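You operate a simulated robot arm through the tools that you are given. There is no shell and no other tool.

You run a simulated two-armed robot. Do the job below in one go: nothing can be reset, and whatever is moved stays where it is left.

JOB
Change the cloudy water: pump off, drain the trough, refill to between LOW and HIGH.
Fine: drain and fill valves closed at the end, no overflow. Where these are worked on the way, their far stop is far enough and under half their travel is too little: fill valve.

It is judged by the outcome, as a careful person would: the job done as asked, and still so three seconds after it is handed in. It fails if anything else is knocked over, pushed out of place, dropped, spilled or broken.

ROBOT AND FRAMES
Two 6-joint arms with two-finger parallel grippers on one trunk that stands fixed in place. Base frame: the origin is at the foot of the trunk, x ahead of it, y to its left, z up. Lengths are in m, angles in degrees, forces in N, time in s.
The left shoulder is at [0.06, 0.187, 1.247], the right one opposite. With the tool pointing down near the work surface each hand reaches from about 0.1 to 0.42 m from the base axis, measured 20 degrees to its own side. Payload 1.57 kg a hand.
The TCP of each hand is the grasp point between the finger pads, 0.03 m short of the fingertips. In the tool frame z runs along the fingers and y along their closing line. The gripper opens to 0.11 m. The fingers are 0.024 m wide and 0.012 m thick; the gripper's body (0.048 by 0.112 m) begins 0.078 m behind the TCP.
Orientation is told as [roll, pitch, yaw] about the base's x, y, z axes, in that order, counted from this pose: with the fingers straight down and closing along the base's y, the tool's x points along the base's -x, its y along +y and its z along -z.

CONTROLS
- The arms move only by the tool apply_moves. It takes "left_motion", "right_motion" or both (then of equal length, played together; a hand with none holds still); each is text: rows parted by semicolons, each of 7 numbers parted by spaces: the closure, from 0 (fully open) to 1 (shut), then the shift along the base's x, y, z in cm, then the turn, a rotation vector about the base's x, y, z in degrees. In form: grip dx dy dz wx wy wz; .... A call has 1 to 20 rows; each row shifts and turns the commanded pose from where the row before left it. A row lasts 0.2 s, in which the tool goes at most 0.05 m and 8.6 degrees; a call with a longer step from one row to the next is refused whole, and so is a gripper value outside its range. A pose out of reach is approached as far as the arm can. The call stops where the force on the tool passes 40 N (or 10 N more than at its start, if that is more) or the arm is blocked; 0.2 s more then pass. The fingers move at their own pace (about 0.153 m/s each) and stop on an object; they squeeze with about 42 N. The grip force told is the motor's: it shows also when the fingers shut on nothing. Time passes only in rows, and 0.2 s behind the last, so rows that do not move let the fingers close. It gives the time, the measured TCP pose, the force on the tool (base axes), the opening and the grip force at its end, in the units of the frame above (readings bear some noise), with the torque about the TCP (base axes, N m) and any sound that the robot's microphone picked up, and new pictures: "pictures" is both (left out), scene, wrist or none (wrist: the cameras of the hands that moved).
- Cameras (640 x 400 px; columns grow to the right, rows downward): "scene" is now at [-0.0034, -0.0331, 1.7902]; the picture's right is [-0.58, -0.81, -0.00], its down [-0.61, 0.44, -0.66] and it looks along [0.54, -0.38, -0.75] (base axes); focal length 321 px, centre (320, 200). "left" rides on the left gripper at [0.07, -0.016, -0.141] in its tool frame; the picture's right is [0.23, 0.97, 0.00], its down [-0.86, 0.20, -0.48] and it looks along [-0.47, 0.11, 0.88] (tool axes); focal length 222 px, centre (320, 200). "right" rides on the right gripper at [0.07, 0.016, -0.141] in its tool frame; the picture's right is [-0.23, 0.97, 0.00], its down [-0.86, -0.20, -0.48] and it looks along [-0.47, -0.11, 0.88] (tool axes); focal length 222 px, centre (320, 200). There is no depth. A picture from a camera that has moved, and an enlarged one, comes with that camera's place and axes in the base frame and with its lens. The place of the scene camera against the robot may be out by one fixed shift of up to 0.018 m in any direction.
- move_column(by): slides the trunk up (or, below 0, down) by that many m; the arms and the scene camera ride with it, the base frame stays. It gives what a move gives, with no picture.
- head_to(pan, tilt): turns the head with the scene camera to pan (to the left, within 86 degrees either way) and tilt (down, from -29 to 69), counted from straight ahead of the robot. It gives what a move gives, and a new picture of the scene camera.
- inspect(camera, box): a new picture of the part [left, top, right, bottom] of that camera's present view, enlarged. It takes no simulated time.
- finish_job(): hands the job in; it is judged then, once.

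Places have to be worked out from the pictures, the camera data and where the tool is seen. Open the grippers and draw the arms clear of the work before you hand the job in, unless the task says otherwise.

The tools are called as a command line: name --argument value ..., lists and objects as JSON in quotes. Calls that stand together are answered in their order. apply_moves: Moves the arms, as the interface text tells. Its arguments: {"type":"object","properties":{"left_motion":{"type":"string"},"right_motion":{"type":"string"},"pictures":{"type":"string","enum":["both","scene","wrist","none"]}},"required":[]} The other tools are called the same way: move_column (by) moves the trunk up or down; head_to (pan, tilt) turns the head that bears the scene camera; inspect (camera, box) takes an enlarged picture of a part of a camera's view; finish_job () hands the job in.

At the start:

```text
clock: 0.0
left_ee_pos: [0.399, -0.0776, 1.2471]
left_tcp_rot: [0.0, -0.1, 0.0]
left_ft_force: [0.9, 0.6, 1.0]
left_moment: [-0.01, 0.02, 0.0]
left_gripper_width: 0.11
left_grasp_force: 0.1
right_ee_pos: [0.3236, -0.4005, 1.2975]
right_tcp_rot: [0.0, 0.0, -0.1]
right_ft_force: [0.0, -0.2, 0.0]
right_moment: [0.01, 0.01, -0.03]
right_gripper_width: 0.1099
right_grasp_force: 0.1
trunk travel left (down, up): [-0.875, 0.115]
head pan, tilt (commanded): [-35.4, 48.9]
```

scene: 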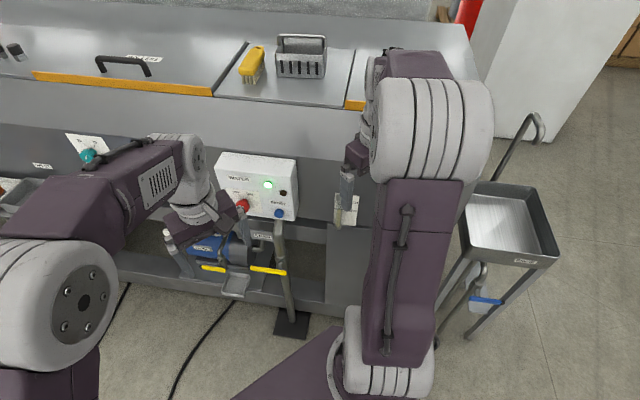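
right: 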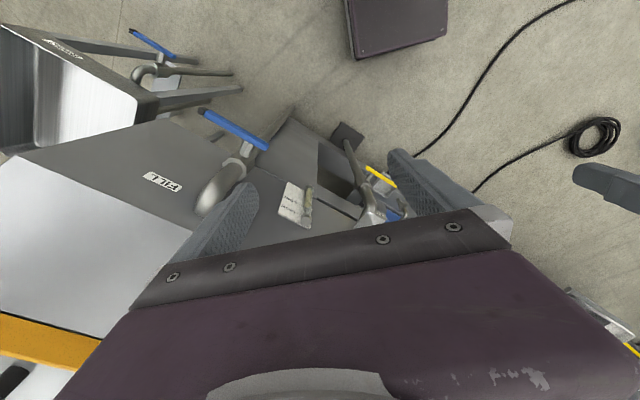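
left: 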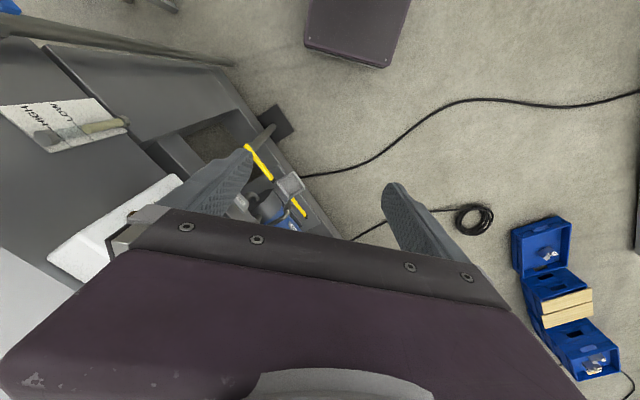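

The scene shows a counter with a control box (red and blue buttons, green lamp), valves with yellow handles below, a gauge tube and a fill valve with a blue handle on the right. I'll enlarge the parts before moving.

inspect --camera "scene" --box '[140, 130, 380, 330]'

inspect --camera "right" --box '[120, 80, 440, 280]'

inspect --camera "left" --box '[0, 60, 360, 285]'

inspect --camera "scene" --box '[0, 100, 200, 225]'

```text
2.00 times, centred on (260, 230) of scene
camera zoom: at [-0.0034, -0.0331, 1.7902], right [-0.58, -0.81, 0.0], down [-0.61, 0.44, -0.66], along [0.54, -0.38, -0.75], focal length 643 px, centre (440, 140)
```

zoom: 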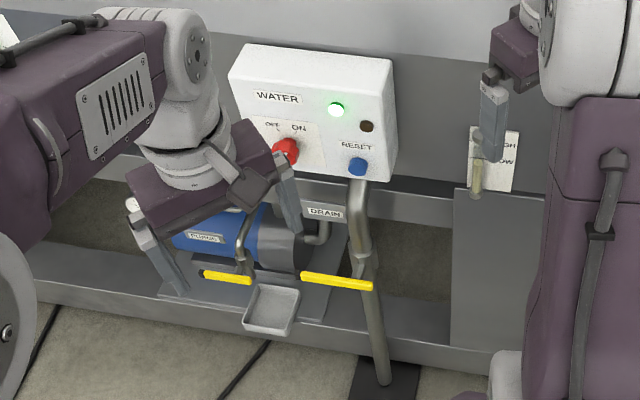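

```text
2.00 times, centred on (280, 180) of right
camera zoom: at [0.2529, -0.3845, 1.4373], right [0.23, 0.97, 0.0], down [0.86, -0.2, 0.48], along [0.47, -0.11, -0.88], focal length 444 px, centre (400, 240)
```

zoom: 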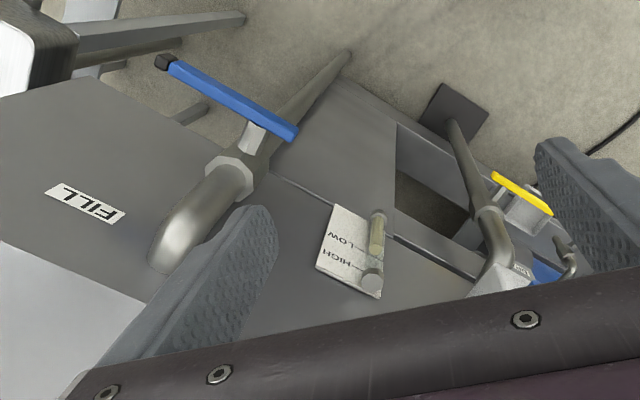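

```text
1.78 times, centred on (180, 172) of left
camera zoom: at [0.3294, -0.0934, 1.3886], right [-0.23, 0.97, 0.0], down [0.86, 0.2, 0.48], along [0.47, 0.11, -0.88], focal length 395 px, centre (569, 249)
```

zoom: 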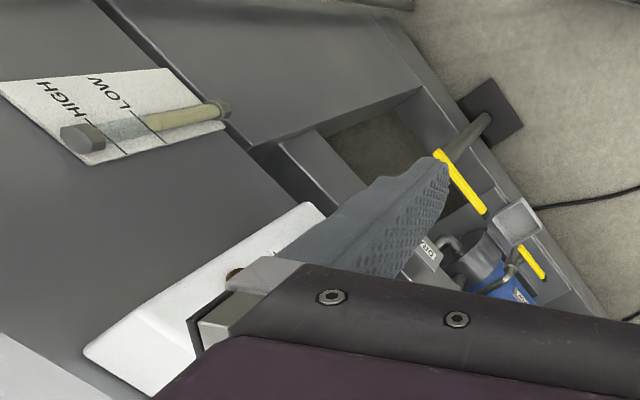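

```text
3.20 times, centred on (100, 162) of scene
camera zoom: at [-0.0034, -0.0331, 1.7902], right [-0.58, -0.81, 0.0], down [-0.61, 0.44, -0.66], along [0.54, -0.38, -0.75], focal length 1028 px, centre (1024, 320)
```

zoom: 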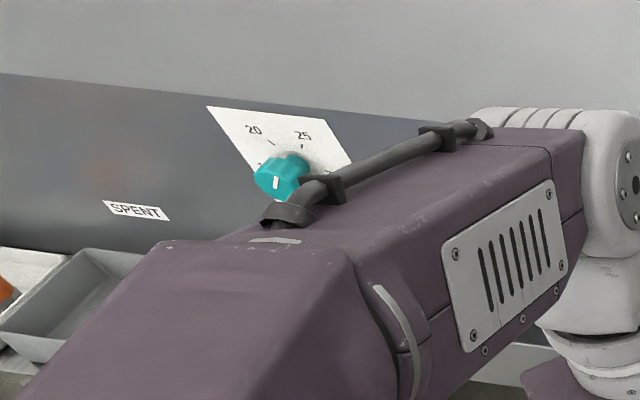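

I see a WATER box with a red OFF/ON knob, a blue RESET button, two yellow-handled levers below and a blue-handled FILL lever to the right. I'll turn the head to see the rest of the station.

head_to --pan -45 --tilt 35

head_to --pan -10 --tilt 35

head_to --pan -75 --tilt 50

```text
clock: 0.8
left_ee_pos: [0.3984, -0.0781, 1.2475]
left_tcp_rot: [0.0, -0.1, 0.0]
left_ft_force: [-0.1, -0.4, -0.2]
left_moment: [-0.03, 0.01, -0.04]
left_gripper_width: 0.1098
left_grasp_force: 0.1
right_ee_pos: [0.3246, -0.3999, 1.2947]
right_tcp_rot: [0.0, 0.1, 0.0]
right_ft_force: [-0.1, 0.6, 0.3]
right_moment: [0.01, -0.01, 0.01]
right_gripper_width: 0.1098
right_grasp_force: 0.1
trunk travel left (down, up): [-0.875, 0.115]
head pan, tilt (commanded): [-45.0, 35.0]
camera scene: at [-0.0046, -0.0501, 1.8104], right [-0.71, -0.71, 0.0], down [-0.41, 0.41, -0.82], along [0.58, -0.58, -0.57], focal length 321 px, centre (320, 200)
```

scene: 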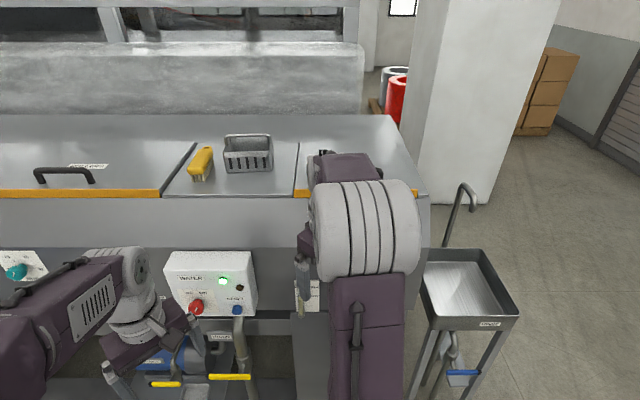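

```text
clock: 1.8
left_ee_pos: [0.3998, -0.0781, 1.2461]
left_tcp_rot: [0.0, 0.0, 0.0]
left_ft_force: [-0.9, 0.7, 0.5]
left_moment: [0.03, -0.01, 0.0]
left_gripper_width: 0.11
left_grasp_force: 0.0
right_ee_pos: [0.3232, -0.3995, 1.2951]
right_tcp_rot: [0.0, 0.1, -0.1]
right_ft_force: [-0.6, -0.1, -0.4]
right_moment: [0.0, -0.01, -0.03]
right_gripper_width: 0.1097
right_grasp_force: 0.0
trunk travel left (down, up): [-0.875, 0.115]
head pan, tilt (commanded): [-10.0, 35.0]
camera scene: at [0.0197, -0.0033, 1.8105], right [-0.17, -0.98, 0.0], down [-0.56, 0.1, -0.82], along [0.81, -0.14, -0.57], focal length 321 px, centre (320, 200)
```

scene: 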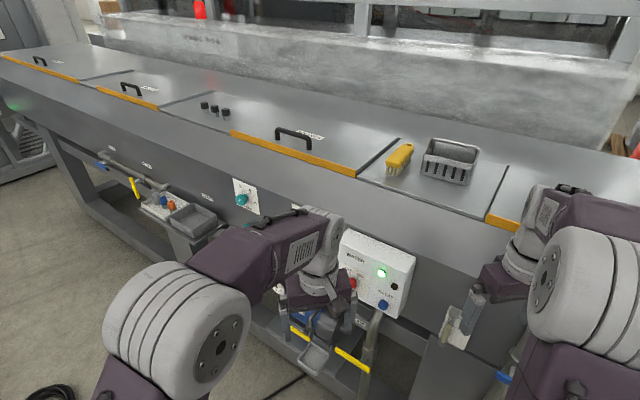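

```text
clock: 3.1
left_ee_pos: [0.3989, -0.0777, 1.2475]
left_tcp_rot: [-0.1, 0.0, 0.0]
left_ft_force: [-0.2, 0.1, 0.8]
left_moment: [-0.01, -0.02, 0.01]
left_gripper_width: 0.11
left_grasp_force: 0.0
right_ee_pos: [0.3231, -0.3997, 1.2955]
right_tcp_rot: [0.0, 0.0, 0.0]
right_ft_force: [0.3, -0.5, 0.3]
right_moment: [0.04, 0.04, 0.0]
right_gripper_width: 0.1098
right_grasp_force: 0.0
trunk travel left (down, up): [-0.875, 0.115]
head pan, tilt (commanded): [-75.0, 50.0]
camera scene: at [-0.0468, -0.0623, 1.7888], right [-0.97, -0.26, 0.0], down [-0.2, 0.74, -0.64], along [0.17, -0.62, -0.77], focal length 321 px, centre (320, 200)
```

scene: 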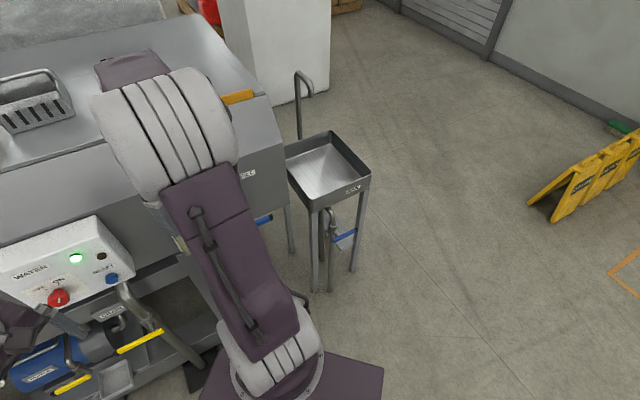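

The counter runs at about 45° to the robot. I'll aim the head straight at the work zone and enlarge the box, valves and gauge.

head_to --pan -60 --tilt 50

inspect --camera "scene" --box '[60, 180, 260, 305]'

inspect --camera "scene" --box '[60, 275, 260, 400]'

```text
clock: 3.9
left_ee_pos: [0.3985, -0.0765, 1.2462]
left_tcp_rot: [0.0, 0.0, -0.1]
left_ft_force: [0.0, 0.0, -0.2]
left_moment: [0.01, 0.01, 0.03]
left_gripper_width: 0.11
left_grasp_force: 0.2
right_ee_pos: [0.3237, -0.4004, 1.2955]
right_tcp_rot: [0.0, -0.1, 0.0]
right_ft_force: [0.0, 0.0, 0.2]
right_moment: [0.06, 0.01, 0.01]
right_gripper_width: 0.11
right_grasp_force: 0.1
trunk travel left (down, up): [-0.875, 0.115]
head pan, tilt (commanded): [-60.0, 50.0]
camera scene: at [-0.0284, -0.0546, 1.7888], right [-0.87, -0.5, 0.0], down [-0.38, 0.66, -0.64], along [0.32, -0.56, -0.77], focal length 321 px, centre (320, 200)
```

scene: 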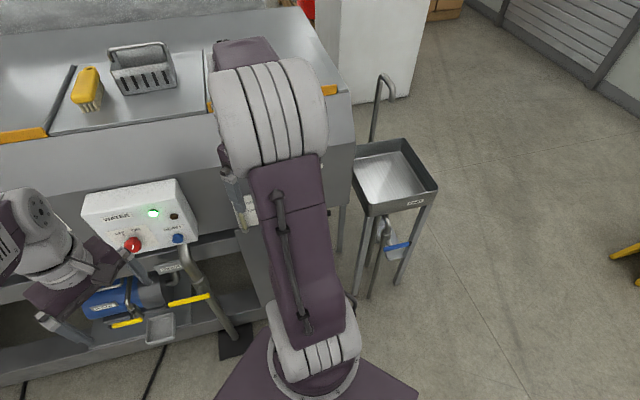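

```text
3.20 times, centred on (160, 242) of scene
camera zoom: at [-0.0284, -0.0546, 1.7888], right [-0.87, -0.5, 0.0], down [-0.38, 0.66, -0.64], along [0.32, -0.56, -0.77], focal length 1028 px, centre (832, 64)
```

zoom: 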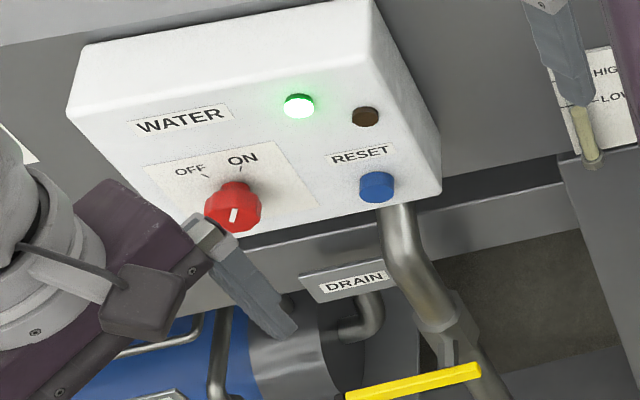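

```text
3.20 times, centred on (160, 338) of scene
camera zoom: at [-0.0284, -0.0546, 1.7888], right [-0.87, -0.5, 0.0], down [-0.38, 0.66, -0.64], along [0.32, -0.56, -0.77], focal length 1028 px, centre (832, -240)
```

zoom: 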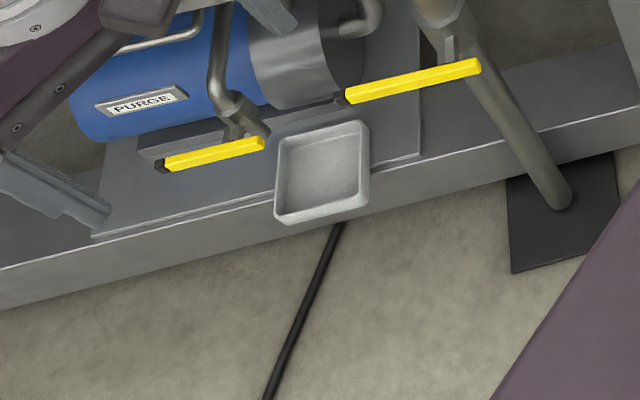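

The drain lever is the longer yellow handle on the pipe by the DRAIN label. The smaller yellow one is marked PURGE, so I'll leave it alone. I'll turn the left hand towards the box in place so its camera can see the knob up close.

apply_moves --left_motion "0 -1 1 0 0 0 -7.5; 0 -1 1 0 0 0 -7.5; 0 -1 1 0 0 0 -7.5; 0 -1 1 0 0 0 -7.5; 0 0 0 0 0 0 -7.5; 0 0 0 0 0 0 -7.5; 0 0 0 0 -5.3 -5.3 0; 0 0 0 0 -5.3 -5.3 0; 0 0 0 0 -5.3 -5.3 0; 0 0 0 0 -5.3 -5.3 0; 0 0 0 0 -5.3 -5.3 0; 0 0 0 0 -5.3 -5.3 0" --pictures "both"

```text
clock: 6.5
left_ee_pos: [0.3513, -0.0476, 1.246]
left_tcp_rot: [-3.0, -35.9, -45.1]
left_ft_force: [0.5, -0.8, 0.3]
left_moment: [0.03, 0.0, 0.07]
left_gripper_width: 0.11
left_grasp_force: 0.1
left hand out of reach, approached as far as the arm can: row 11, 12
right_ee_pos: [0.3225, -0.4006, 1.2957]
right_tcp_rot: [0.1, 0.1, 0.0]
right_ft_force: [-0.1, 0.2, 0.8]
right_moment: [0.0, 0.02, 0.02]
right_gripper_width: 0.1098
right_grasp_force: 0.0
trunk travel left (down, up): [-0.875, 0.115]
head pan, tilt (commanded): [-60.0, 50.0]
camera scene: at [-0.0281, -0.0548, 1.7888], right [-0.87, -0.5, 0.0], down [-0.38, 0.66, -0.64], along [0.32, -0.56, -0.77], focal length 321 px, centre (320, 200)
camera left: at [0.246, 0.0463, 1.3206], right [0.58, 0.8, -0.17], down [0.46, -0.14, 0.88], along [0.68, -0.59, -0.44], focal length 222 px, centre (320, 200)
```

scene: 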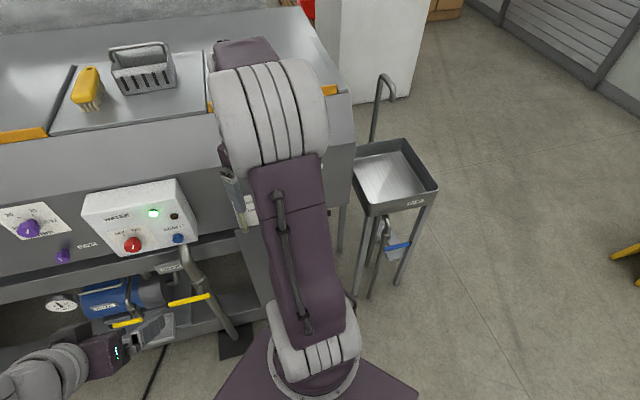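
left: 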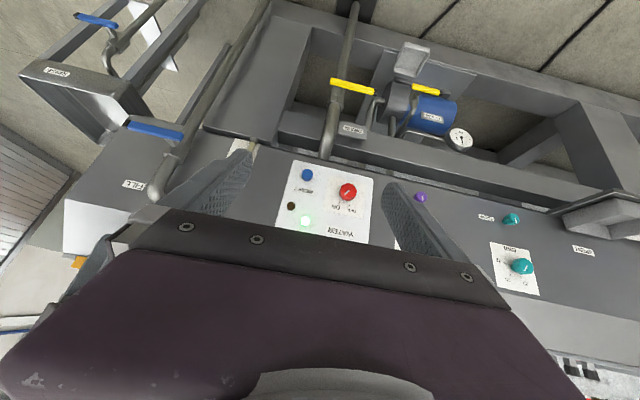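

The left camera now sees the whole station upside down. I'll enlarge the knob, the drain valve and the gauge and FILL region.

inspect --camera "left" --box '[270, 130, 430, 250]'

inspect --camera "left" --box '[290, 30, 490, 155]'

inspect --camera "left" --box '[80, 90, 300, 230]'

inspect --camera "right" --box '[180, 90, 400, 230]'

```text
3.33 times, centred on (350, 190) of left
camera zoom: at [0.246, 0.0463, 1.3206], right [0.58, 0.8, -0.17], down [0.46, -0.14, 0.88], along [0.68, -0.59, -0.44], focal length 740 px, centre (220, 233)
```

zoom: 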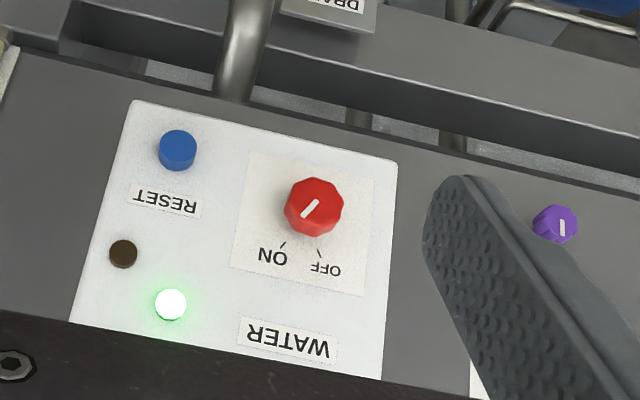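

```text
3.20 times, centred on (390, 92) of left
camera zoom: at [0.246, 0.0463, 1.3206], right [0.58, 0.8, -0.17], down [0.46, -0.14, 0.88], along [0.68, -0.59, -0.44], focal length 711 px, centre (96, 544)
```

zoom: 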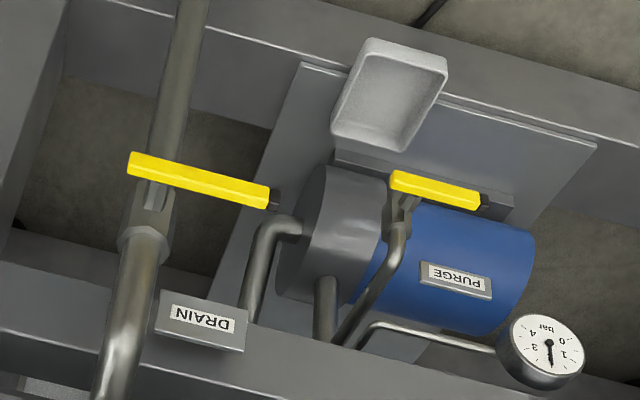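

```text
2.86 times, centred on (190, 160) of left
camera zoom: at [0.246, 0.0463, 1.3206], right [0.58, 0.8, -0.17], down [0.46, -0.14, 0.88], along [0.68, -0.59, -0.44], focal length 635 px, centre (691, 314)
```

zoom: 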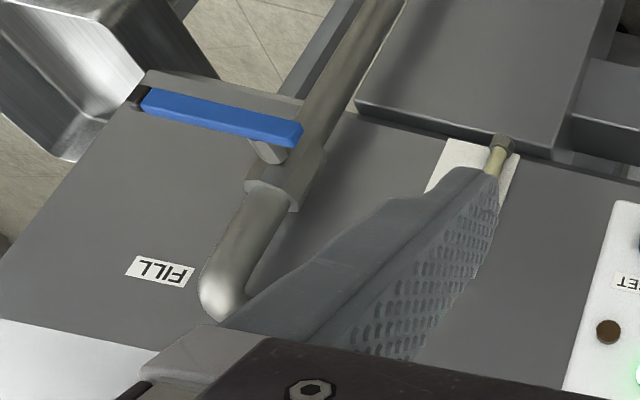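

```text
2.86 times, centred on (290, 160) of right
camera zoom: at [0.2531, -0.3847, 1.4372], right [0.23, 0.97, 0.0], down [0.86, -0.2, 0.48], along [0.47, -0.11, -0.88], focal length 635 px, centre (406, 314)
```

zoom: 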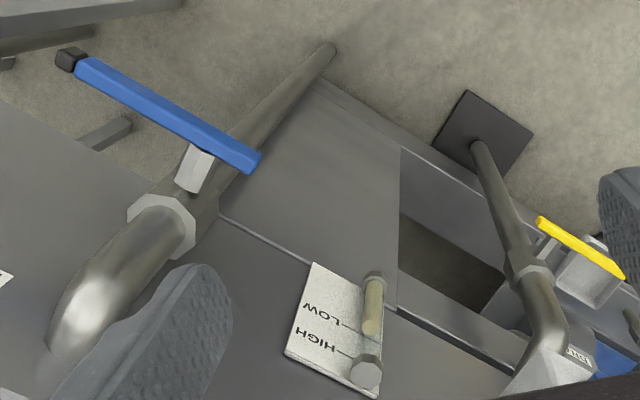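

Both valve levers sit across their pipes, so both are closed, and the red knob points to ON. The knob works out at about [0.62, -0.20, 1.06], and I'll bring the left hand out in front of it to test the reach there.

apply_moves --left_motion "0 2.8 -1.2 -0.5 0 0 0; 0 2.8 -1.2 -0.5 0 0 0; 0 2.8 -1.2 -0.5 0 0 0; 0 2.8 -1.2 -0.5 0 0 0; 0 2 -1 -0.5 0 0 0; 0 2 -1 -0.5 0 0 0; 0 0 0 0 -3.5 -3.5 0; 0 0 0 0 -3.5 -3.5 0; 0 0 0 0 -3.5 -3.5 0" --pictures "both"

```text
clock: 8.5
left_ee_pos: [0.5016, -0.1154, 1.2161]
left_tcp_rot: [-3.1, -50.6, -44.9]
left_ft_force: [0.7, 1.0, 0.0]
left_moment: [0.01, 0.02, 0.0]
left_gripper_width: 0.1101
left_grasp_force: 0.2
right_ee_pos: [0.325, -0.3995, 1.2959]
right_tcp_rot: [0.0, 0.0, 0.0]
right_ft_force: [0.2, -0.3, -0.2]
right_moment: [0.05, -0.06, 0.0]
right_gripper_width: 0.1101
right_grasp_force: 0.0
trunk travel left (down, up): [-0.875, 0.115]
head pan, tilt (commanded): [-60.0, 50.0]
camera scene: at [-0.0278, -0.0546, 1.7888], right [-0.87, -0.5, 0.0], down [-0.38, 0.66, -0.64], along [0.32, -0.56, -0.77], focal length 321 px, centre (320, 200)
camera left: at [0.3872, -0.0117, 1.2524], right [0.61, 0.76, -0.21], down [0.29, 0.03, 0.96], along [0.73, -0.65, -0.2], focal length 222 px, centre (320, 200)
```

scene: 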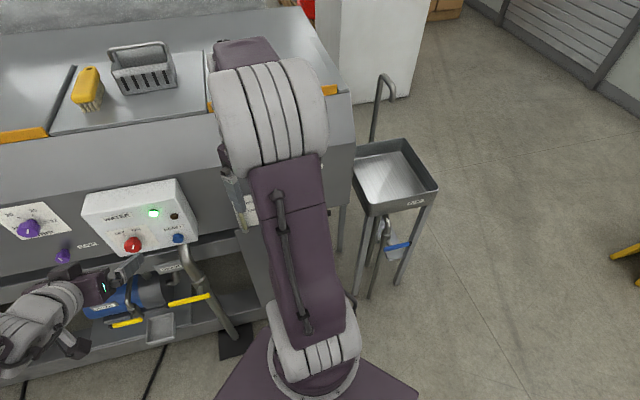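
left: 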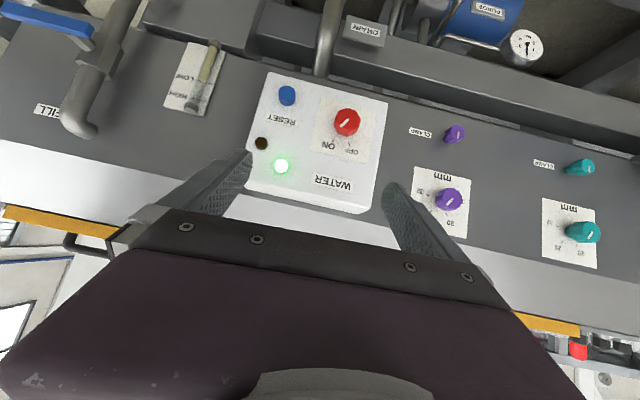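

The reach is fine here, and the left camera now sees the box and gauge clearly. I'll enlarge both.

inspect --camera "left" --box '[140, 20, 260, 130]'

inspect --camera "left" --box '[240, 60, 400, 180]'

inspect --camera "right" --box '[270, 170, 330, 230]'

```text
3.64 times, centred on (200, 75) of left
camera zoom: at [0.3872, -0.0117, 1.2524], right [0.61, 0.76, -0.21], down [0.29, 0.03, 0.96], along [0.73, -0.65, -0.2], focal length 808 px, centre (756, 654)
```

zoom: 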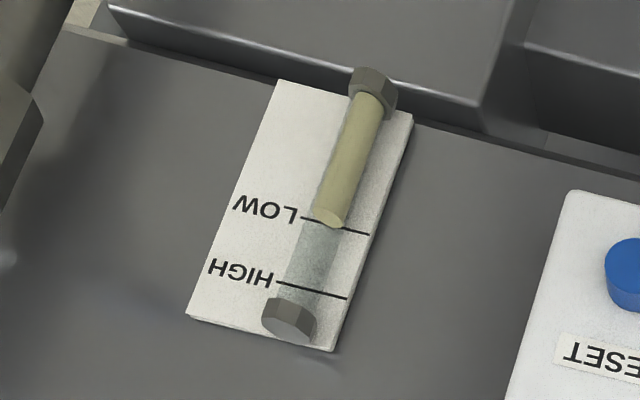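

```text
3.33 times, centred on (320, 120) of left
camera zoom: at [0.3872, -0.0117, 1.2524], right [0.61, 0.76, -0.21], down [0.29, 0.03, 0.96], along [0.73, -0.65, -0.2], focal length 740 px, centre (320, 467)
```

zoom: 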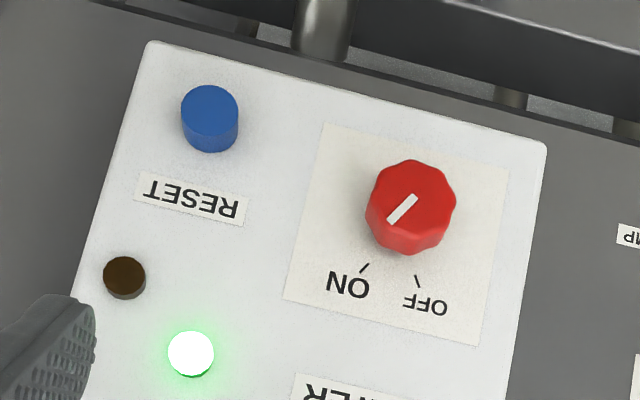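

```text
6.67 times, centred on (300, 200) of right
camera zoom: at [0.2534, -0.3846, 1.4372], right [0.23, 0.97, 0.0], down [0.86, -0.2, 0.48], along [0.47, -0.11, -0.88], focal length 1481 px, centre (453, 200)
```

zoom: 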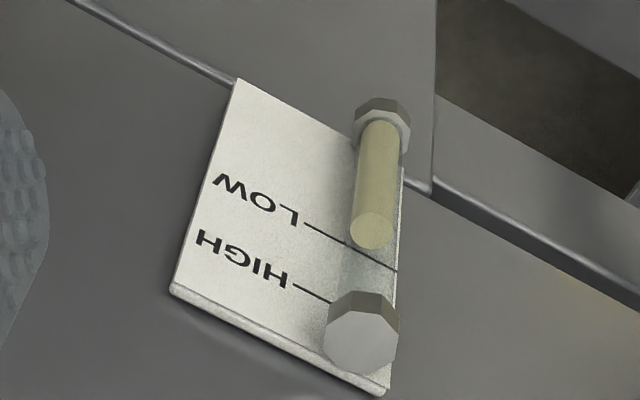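

The gauge shows cloudy water near LOW. The knob front works out at about u=-0.297, d=0.581, z=1.066 in the counter frame (u along the counter, d into it). I'll pitch the left hand up towards level with its roll corrected.

apply_moves --left_motion "0 -0.5 0.5 0 -5.6 -5.6 0; 0 -0.5 0.5 0 -5.6 -5.6 0; 0 -0.5 0.5 0 -5.6 -5.6 0; 0 -0.5 0.5 0 -5.6 -5.6 0; 0 -0.5 0.5 0 -5 -5 0" --pictures "both"

```text
clock: 9.7
left_ee_pos: [0.5393, -0.0923, 1.2582]
left_tcp_rot: [-50.5, -89.0, 2.0]
left_ft_force: [-0.7, -0.2, 0.0]
left_moment: [-0.03, 0.0, -0.02]
left_gripper_width: 0.1102
left_grasp_force: 0.0
left hand out of reach, approached as far as the arm can: row 3, 4, 5
right_ee_pos: [0.3256, -0.4012, 1.2968]
right_tcp_rot: [0.0, 0.1, 0.0]
right_ft_force: [-0.3, 0.4, 0.3]
right_moment: [0.0, 0.03, -0.01]
right_gripper_width: 0.11
right_grasp_force: 0.0
trunk travel left (down, up): [-0.875, 0.115]
head pan, tilt (commanded): [-60.0, 50.0]
camera scene: at [-0.0271, -0.0542, 1.7888], right [-0.87, -0.5, 0.0], down [-0.38, 0.66, -0.64], along [0.32, -0.56, -0.77], focal length 321 px, centre (320, 200)
camera left: at [0.4328, 0.0027, 1.1904], right [0.73, 0.64, -0.24], down [-0.15, 0.49, 0.86], along [0.67, -0.59, 0.45], focal length 222 px, centre (320, 200)
```

scene: 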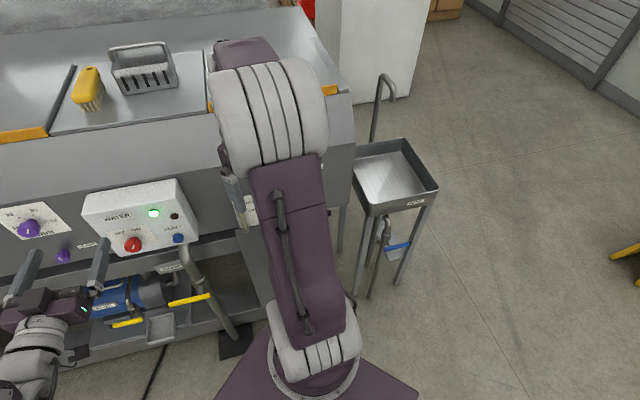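
left: 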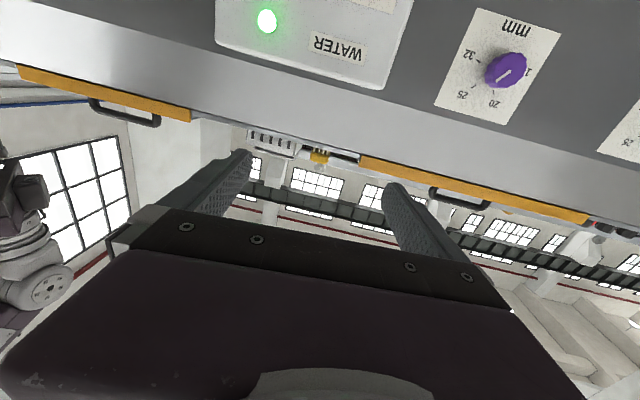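

The left tool is now level, pointing at about -48° yaw. Before lowering the trunk to knob height, I'll draw the right hand back from the counter so it clears the gauge and the fill pipe.

apply_moves --right_motion "0 -2.5 1.5 0 0 0 -7.5; 0 -2.5 1.5 0 0 0 -7.5; 0 -2.5 1.5 0 0 0 -7.5; 0 -2.5 1.5 0 0 0 -7.5; 0 0 0 0 0 0 -7.5; 0 0 0 0 0 0 -7.5" --pictures "both"

```text
clock: 11.1
left_ee_pos: [0.5382, -0.094, 1.2571]
left_tcp_rot: [-44.2, -88.8, -4.3]
left_ft_force: [-0.5, -0.1, 0.6]
left_moment: [0.0, -0.01, 0.03]
left_gripper_width: 0.11
left_grasp_force: 0.1
right_ee_pos: [0.2245, -0.3411, 1.2962]
right_tcp_rot: [0.0, 0.1, -45.1]
right_ft_force: [0.3, 0.0, 0.4]
right_moment: [-0.01, 0.03, -0.01]
right_gripper_width: 0.1099
right_grasp_force: 0.0
trunk travel left (down, up): [-0.875, 0.115]
head pan, tilt (commanded): [-60.0, 50.0]
camera scene: at [-0.0274, -0.0552, 1.7887], right [-0.87, -0.5, 0.0], down [-0.38, 0.66, -0.64], along [0.32, -0.56, -0.77], focal length 321 px, centre (320, 200)
camera right: at [0.1858, -0.2806, 1.4378], right [0.85, 0.53, 0.0], down [0.46, -0.75, 0.48], along [0.25, -0.41, -0.88], focal length 222 px, centre (320, 200)
```

scene: 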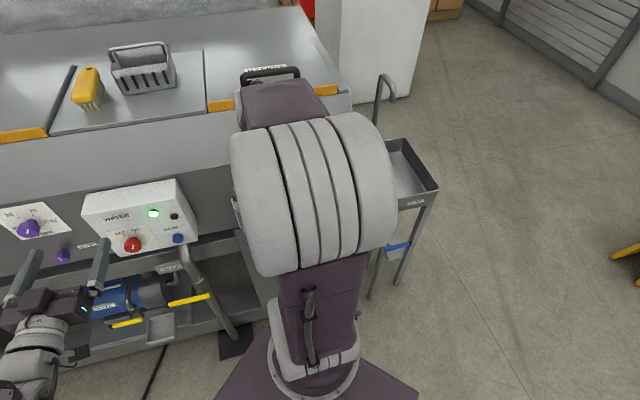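
right: 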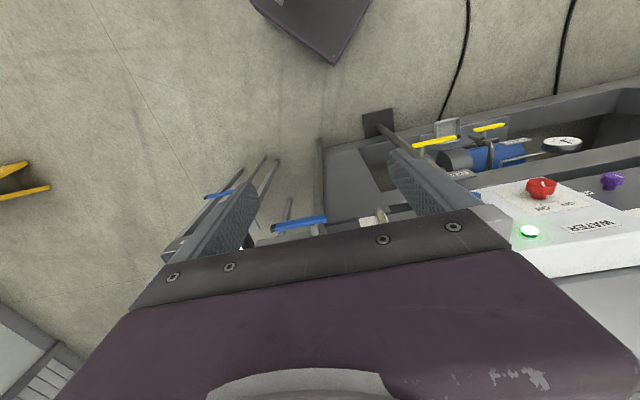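

The right hand is clear now. I'll lower the trunk 0.19 m so the level left hand arrives at knob height.

move_column --by -0.19

head_to --pan -45 --tilt 45

inspect --camera "left" --box '[0, 0, 640, 400]'

```text
clock: 13.2
left_ee_pos: [0.5385, -0.0938, 1.0666]
left_tcp_rot: [-45.5, -88.8, -3.0]
left_ft_force: [0.1, -0.2, 0.4]
left_moment: [-0.02, 0.01, -0.01]
left_gripper_width: 0.1101
left_grasp_force: 0.1
right_ee_pos: [0.2242, -0.3405, 1.1063]
right_tcp_rot: [0.1, -0.1, -45.0]
right_ft_force: [-0.1, -0.8, -0.6]
right_moment: [0.01, 0.03, 0.01]
right_gripper_width: 0.11
right_grasp_force: 0.0
trunk travel left (down, up): [-0.685, 0.305]
head pan, tilt (commanded): [-60.0, 50.0]
```

```text
clock: 13.9
left_ee_pos: [0.5375, -0.0936, 1.0689]
left_tcp_rot: [-45.4, -89.0, -3.2]
left_ft_force: [0.5, 0.9, -0.3]
left_moment: [0.02, 0.0, 0.01]
left_gripper_width: 0.11
left_grasp_force: 0.0
right_ee_pos: [0.2236, -0.3404, 1.1072]
right_tcp_rot: [-0.1, 0.0, -45.0]
right_ft_force: [0.0, -0.2, 0.6]
right_moment: [-0.01, 0.02, 0.0]
right_gripper_width: 0.1098
right_grasp_force: 0.0
trunk travel left (down, up): [-0.685, 0.305]
head pan, tilt (commanded): [-45.0, 45.0]
camera scene: at [-0.0095, -0.0453, 1.6057], right [-0.71, -0.71, 0.0], down [-0.5, 0.5, -0.71], along [0.5, -0.5, -0.71], focal length 321 px, centre (320, 200)
```

scene: 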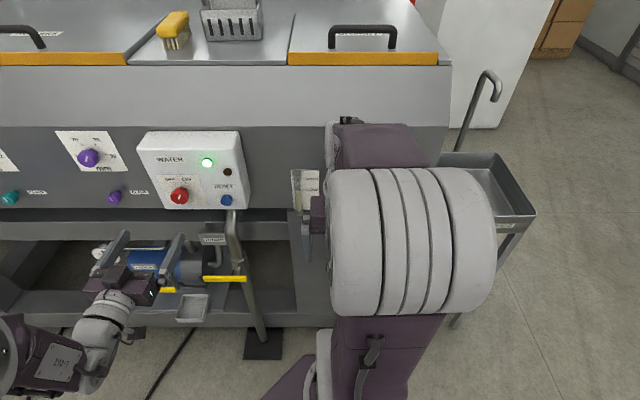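

```text
1.00 times, centred on (320, 200) of left (not enlarged: the box is as wide or as high as the picture)
camera zoom: at [0.4315, 0.0024, 1.0007], right [0.73, 0.64, -0.24], down [-0.15, 0.49, 0.86], along [0.67, -0.59, 0.45], focal length 222 px, centre (320, 200)
```

zoom: 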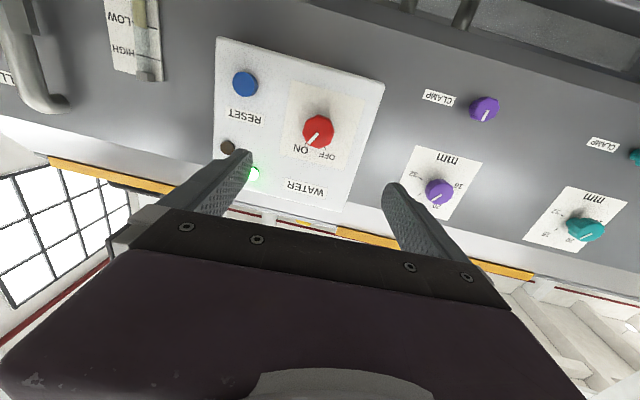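

The latest views put the knob front at about [0.630, -0.207, 1.057]. I'll pre-close the fingers to about 0.07 m so they clear the RESET button, then stop the approach just short of the knob.

apply_moves --left_motion "0.36 1.41 -1.92 -0.28 0 0 0.9; 0.36 1.41 -1.92 -0.28 0 0 0.9; 0.36 1.41 -1.92 -0.28 0 0 0.9; 0.36 1.41 -1.92 -0.28 0 0 0.9" --pictures "both"

```text
clock: 14.9
left_ee_pos: [0.5944, -0.1706, 1.0559]
left_tcp_rot: [-44.5, -88.8, -0.5]
left_ft_force: [0.3, 0.6, 0.4]
left_moment: [0.03, -0.02, -0.03]
left_gripper_width: 0.0705
left_grasp_force: 0.1
right_ee_pos: [0.2234, -0.3403, 1.1067]
right_tcp_rot: [0.0, 0.0, -45.0]
right_ft_force: [-0.4, -0.7, 0.0]
right_moment: [-0.01, 0.0, 0.02]
right_gripper_width: 0.1099
right_grasp_force: 0.1
trunk travel left (down, up): [-0.685, 0.305]
head pan, tilt (commanded): [-45.0, 45.0]
camera scene: at [-0.0088, -0.0463, 1.6057], right [-0.71, -0.71, 0.0], down [-0.5, 0.5, -0.71], along [0.5, -0.5, -0.71], focal length 321 px, centre (320, 200)
camera left: at [0.4822, -0.0807, 0.9887], right [0.68, 0.69, -0.24], down [-0.18, 0.48, 0.86], along [0.71, -0.54, 0.45], focal length 222 px, centre (320, 200)
```

scene: 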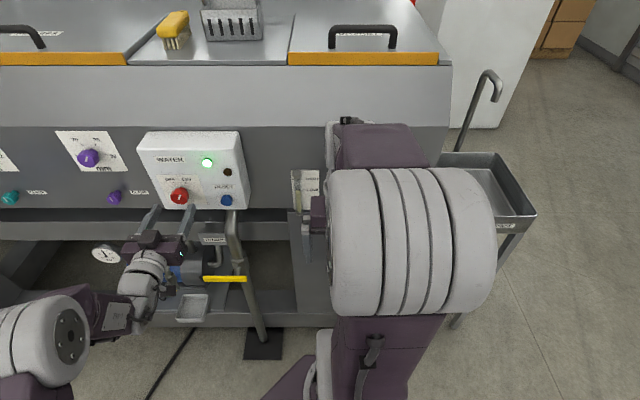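
left: 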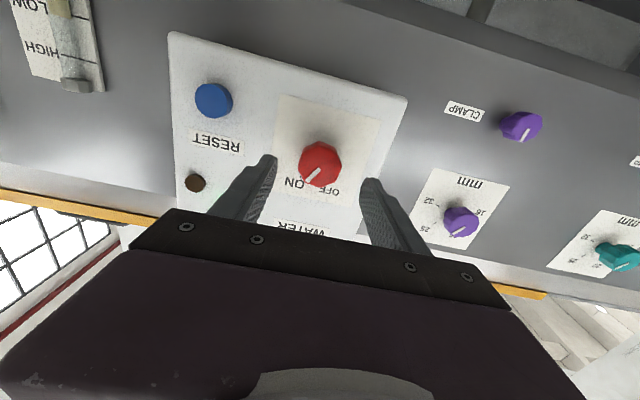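

The fingers straddle the knob line well, with TCP u=-0.2996 against knob -0.300. I'll advance about 3.5 cm and close on it.

apply_moves --left_motion "0.36 0.85 -0.85 0 0 0 0; 0.36 0.85 -0.85 0 0 0 0; 0.36 0.78 -0.78 0 0 0 0; 0.36 0 0 0 0 0 0" --pictures "wrist"

```text
clock: 15.9
left_ee_pos: [0.6186, -0.1952, 1.0552]
left_tcp_rot: [-45.3, -88.9, 0.3]
left_ft_force: [-0.9, 0.7, 1.0]
left_moment: [-0.01, 0.01, -0.01]
left_gripper_width: 0.0703
left_grasp_force: 0.0
right_ee_pos: [0.2246, -0.3418, 1.1062]
right_tcp_rot: [-0.1, 0.1, -44.9]
right_ft_force: [-0.2, 0.2, 0.1]
right_moment: [0.02, 0.03, 0.01]
right_gripper_width: 0.1101
right_grasp_force: 0.1
trunk travel left (down, up): [-0.685, 0.305]
head pan, tilt (commanded): [-45.0, 45.0]
camera left: at [0.5058, -0.1054, 0.9887], right [0.68, 0.69, -0.24], down [-0.18, 0.48, 0.86], along [0.71, -0.54, 0.45], focal length 222 px, centre (320, 200)
```

left: 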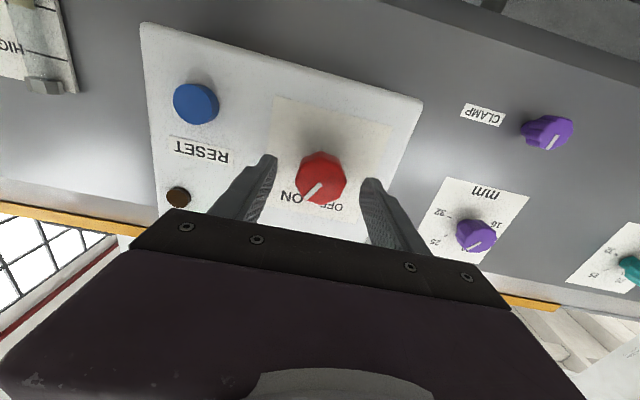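

Triangulating again gives the knob front at d≈0.595 and the panel at d≈0.628, so the tips only overlap the knob by about 1 cm. I'll go 1.3 cm deeper and then close.

apply_moves --left_motion "0.36 0.46 -0.46 -0.1 0 0 0; 0.36 0.46 -0.46 -0.1 0 0 0; 0.36 0 0 0 0 0 0; 1 0 0 0 0 0 0; 1 0 0 0 0 0 0; 1 0 0 0 0 0 0" --pictures "wrist"

```text
clock: 17.4
left_ee_pos: [0.6282, -0.2043, 1.0536]
left_tcp_rot: [-45.6, -88.9, 0.6]
left_ft_force: [0.8, 1.0, -0.3]
left_moment: [0.03, 0.02, 0.08]
left_gripper_width: 0.0393
left_grasp_force: 44.9
right_ee_pos: [0.2225, -0.3405, 1.107]
right_tcp_rot: [-0.1, 0.0, -45.0]
right_ft_force: [-1.2, 0.0, 1.1]
right_moment: [0.03, 0.0, -0.03]
right_gripper_width: 0.1098
right_grasp_force: 0.1
trunk travel left (down, up): [-0.685, 0.305]
head pan, tilt (commanded): [-45.0, 45.0]
camera left: at [0.5158, -0.1146, 0.9868], right [0.68, 0.69, -0.24], down [-0.18, 0.48, 0.86], along [0.71, -0.54, 0.45], focal length 222 px, centre (320, 200)
```

left: 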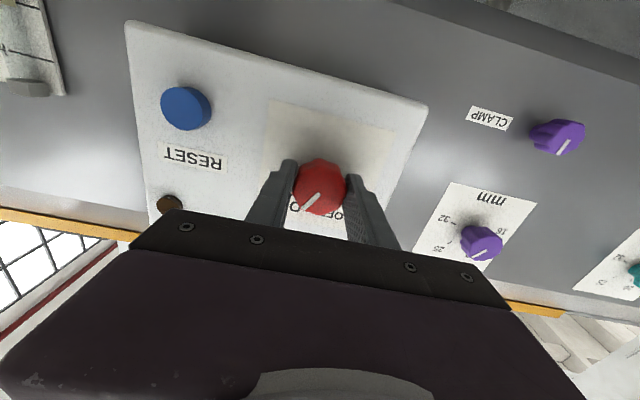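

The knob is gripped (0.039 m, 45 N). The OFF tick lies about 60° counter-clockwise from ON as seen from the front, so I'll turn the first half about the knob axis and check.

apply_moves --left_motion "1 0 0 0 -5.3 5.3 0; 1 0 0 0 -5.3 5.3 0; 1 0 0 0 -5.3 5.3 0; 1 0 0 0 -5.3 5.3 0" --pictures "both"

```text
clock: 18.4
left_ee_pos: [0.6287, -0.2036, 1.0535]
left_tcp_rot: [-88.6, -59.1, 43.2]
left_ft_force: [-2.3, -0.2, -1.5]
left_moment: [0.24, 0.25, -0.14]
left_gripper_width: 0.0395
left_grasp_force: 44.9
right_ee_pos: [0.2234, -0.3417, 1.1063]
right_tcp_rot: [0.0, 0.0, -45.0]
right_ft_force: [1.1, -0.2, 0.0]
right_moment: [-0.02, 0.0, -0.01]
right_gripper_width: 0.1096
right_grasp_force: 0.0
trunk travel left (down, up): [-0.685, 0.305]
head pan, tilt (commanded): [-45.0, 45.0]
camera scene: at [-0.0098, -0.0455, 1.6057], right [-0.71, -0.71, 0.0], down [-0.5, 0.5, -0.71], along [0.5, -0.5, -0.71], focal length 321 px, centre (320, 200)
camera left: at [0.4931, -0.1372, 1.0048], right [0.51, 0.51, -0.69], down [0.1, 0.76, 0.64], along [0.86, -0.4, 0.33], focal length 222 px, centre (320, 200)
```

scene: 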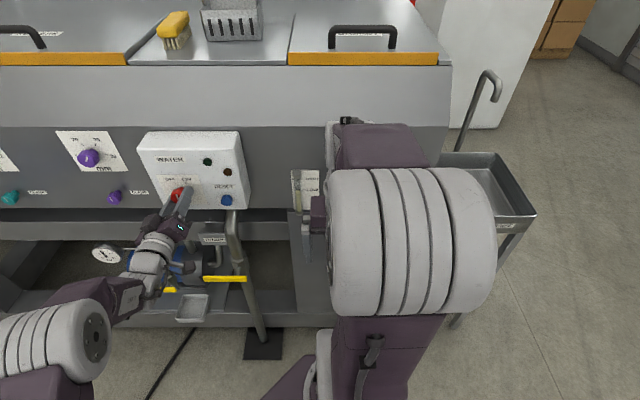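
left: 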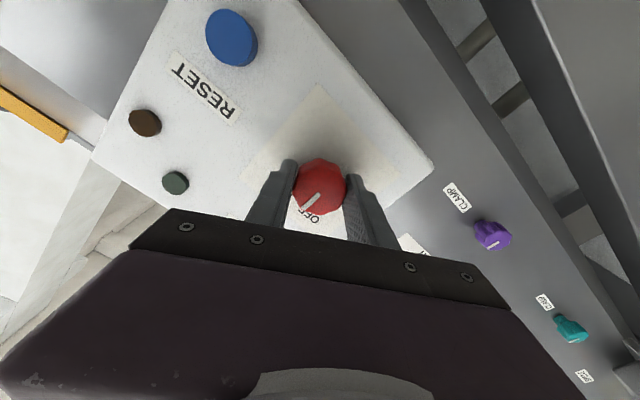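

The lamp has already gone dark and the knob follows the grip. I'll turn the remaining 30° so the pointer sits fully on OFF.

apply_moves --left_motion "1 0 0 0 -5.3 5.3 0; 1 0 0 0 -5.3 5.3 0; 1 0 0 0 -5.3 5.3 0; 1 0 0 0 -5.3 5.3 0; 1 0 0 0 0 0 0" --pictures "both"

inspect --camera "left" --box '[240, 130, 400, 240]'

```text
clock: 19.6
left_ee_pos: [0.628, -0.204, 1.0546]
left_tcp_rot: [-89.5, -29.3, 44.1]
left_ft_force: [-6.5, 0.7, -4.8]
left_moment: [-0.03, -0.11, -0.05]
left_gripper_width: 0.0395
left_grasp_force: 44.7
right_ee_pos: [0.2232, -0.3405, 1.1068]
right_tcp_rot: [-0.1, 0.0, -45.0]
right_ft_force: [0.6, 0.3, -0.6]
right_moment: [-0.01, 0.01, 0.03]
right_gripper_width: 0.1099
right_grasp_force: 0.1
trunk travel left (down, up): [-0.685, 0.305]
head pan, tilt (commanded): [-45.0, 45.0]
camera scene: at [-0.0105, -0.0452, 1.6056], right [-0.71, -0.71, 0.0], down [-0.5, 0.5, -0.71], along [0.5, -0.5, -0.71], focal length 321 px, centre (320, 200)
camera left: at [0.4799, -0.1505, 1.0361], right [0.19, 0.2, -0.96], down [0.27, 0.93, 0.25], along [0.94, -0.31, 0.13], focal length 222 px, centre (320, 200)
```

scene: 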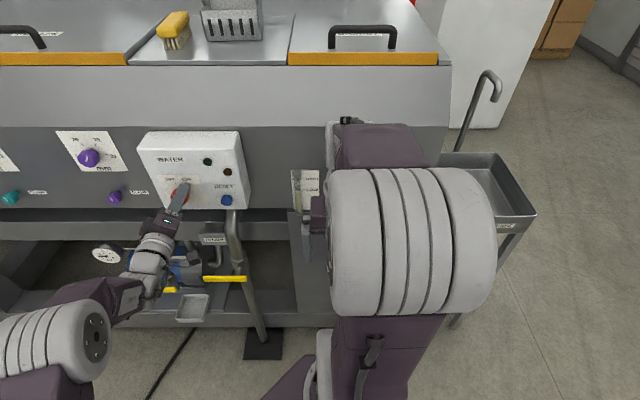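
left: 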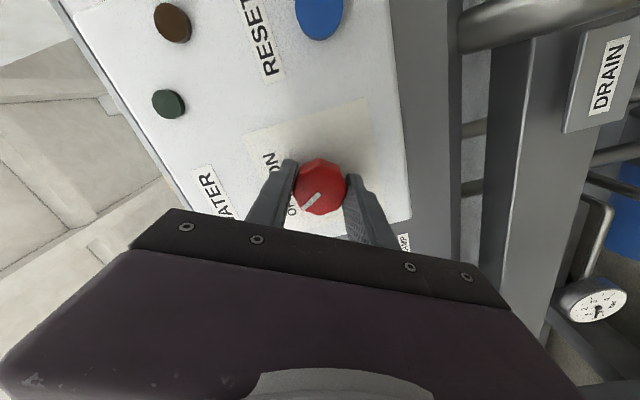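

```text
3.64 times, centred on (320, 185) of left
camera zoom: at [0.4799, -0.1505, 1.0361], right [0.19, 0.2, -0.96], down [0.27, 0.93, 0.25], along [0.94, -0.31, 0.13], focal length 808 px, centre (320, 254)
```

zoom: 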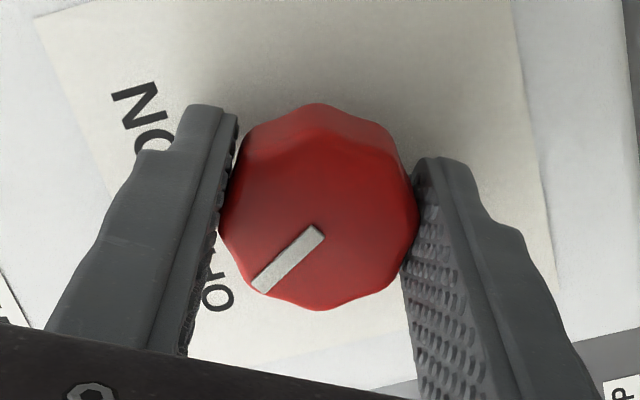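

The pointer is at OFF and the pump lamp is dark. I'll open gently and back straight out along the knob axis.

apply_moves --left_motion "0.36 0 0 0 0 0 0; 0.36 0 0 0 0 0 0; 0.36 -1.4 1.4 0 0 0 0; 0.36 -2.1 2.1 0 0 0 0; 0.36 -2.8 2.8 0 0 0 0; 0.36 -2.1 2.1 0 0 0 0" --pictures "both"

inspect --camera "scene" --box '[120, 110, 280, 220]'

inspect --camera "left" --box '[200, 60, 420, 200]'

```text
clock: 20.9
left_ee_pos: [0.5427, -0.1208, 1.0545]
left_tcp_rot: [-89.6, -29.2, 44.1]
left_ft_force: [-0.3, -0.5, -0.1]
left_moment: [-0.03, -0.01, 0.0]
left_gripper_width: 0.0706
left_grasp_force: 0.1
right_ee_pos: [0.2234, -0.3403, 1.1075]
right_tcp_rot: [-0.1, 0.0, -45.0]
right_ft_force: [0.8, -0.4, -0.1]
right_moment: [-0.01, -0.01, 0.01]
right_gripper_width: 0.1099
right_grasp_force: 0.1
trunk travel left (down, up): [-0.685, 0.305]
head pan, tilt (commanded): [-45.0, 45.0]
camera scene: at [-0.0099, -0.0447, 1.6057], right [-0.71, -0.71, 0.0], down [-0.5, 0.5, -0.71], along [0.5, -0.5, -0.71], focal length 321 px, centre (320, 200)
camera left: at [0.3956, -0.0668, 1.0356], right [0.19, 0.2, -0.96], down [0.27, 0.93, 0.25], along [0.94, -0.31, 0.13], focal length 222 px, centre (320, 200)
```

scene: 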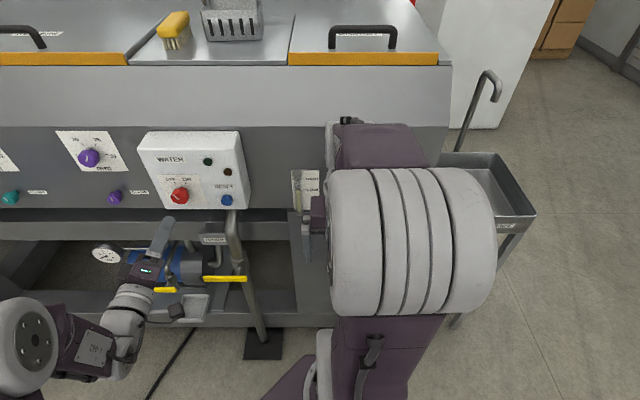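
left: 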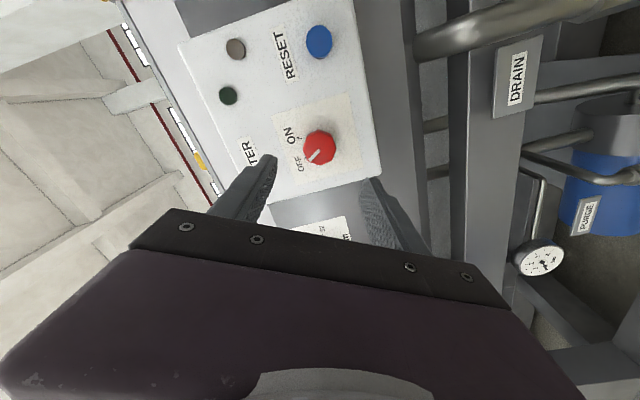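

```text
3.64 times, centred on (200, 165) of scene
camera zoom: at [-0.0099, -0.0447, 1.6057], right [-0.71, -0.71, 0.0], down [-0.5, 0.5, -0.71], along [0.5, -0.5, -0.71], focal length 1168 px, centre (756, 327)
```

zoom: 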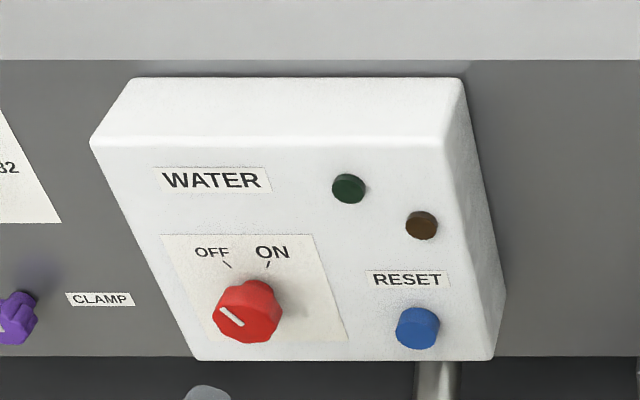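

```text
2.86 times, centred on (310, 130) of left
camera zoom: at [0.3956, -0.0668, 1.0356], right [0.19, 0.2, -0.96], down [0.27, 0.93, 0.25], along [0.94, -0.31, 0.13], focal length 635 px, centre (349, 400)
```

zoom: 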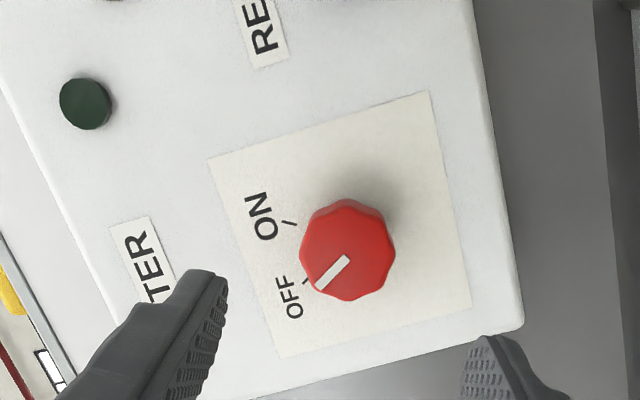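

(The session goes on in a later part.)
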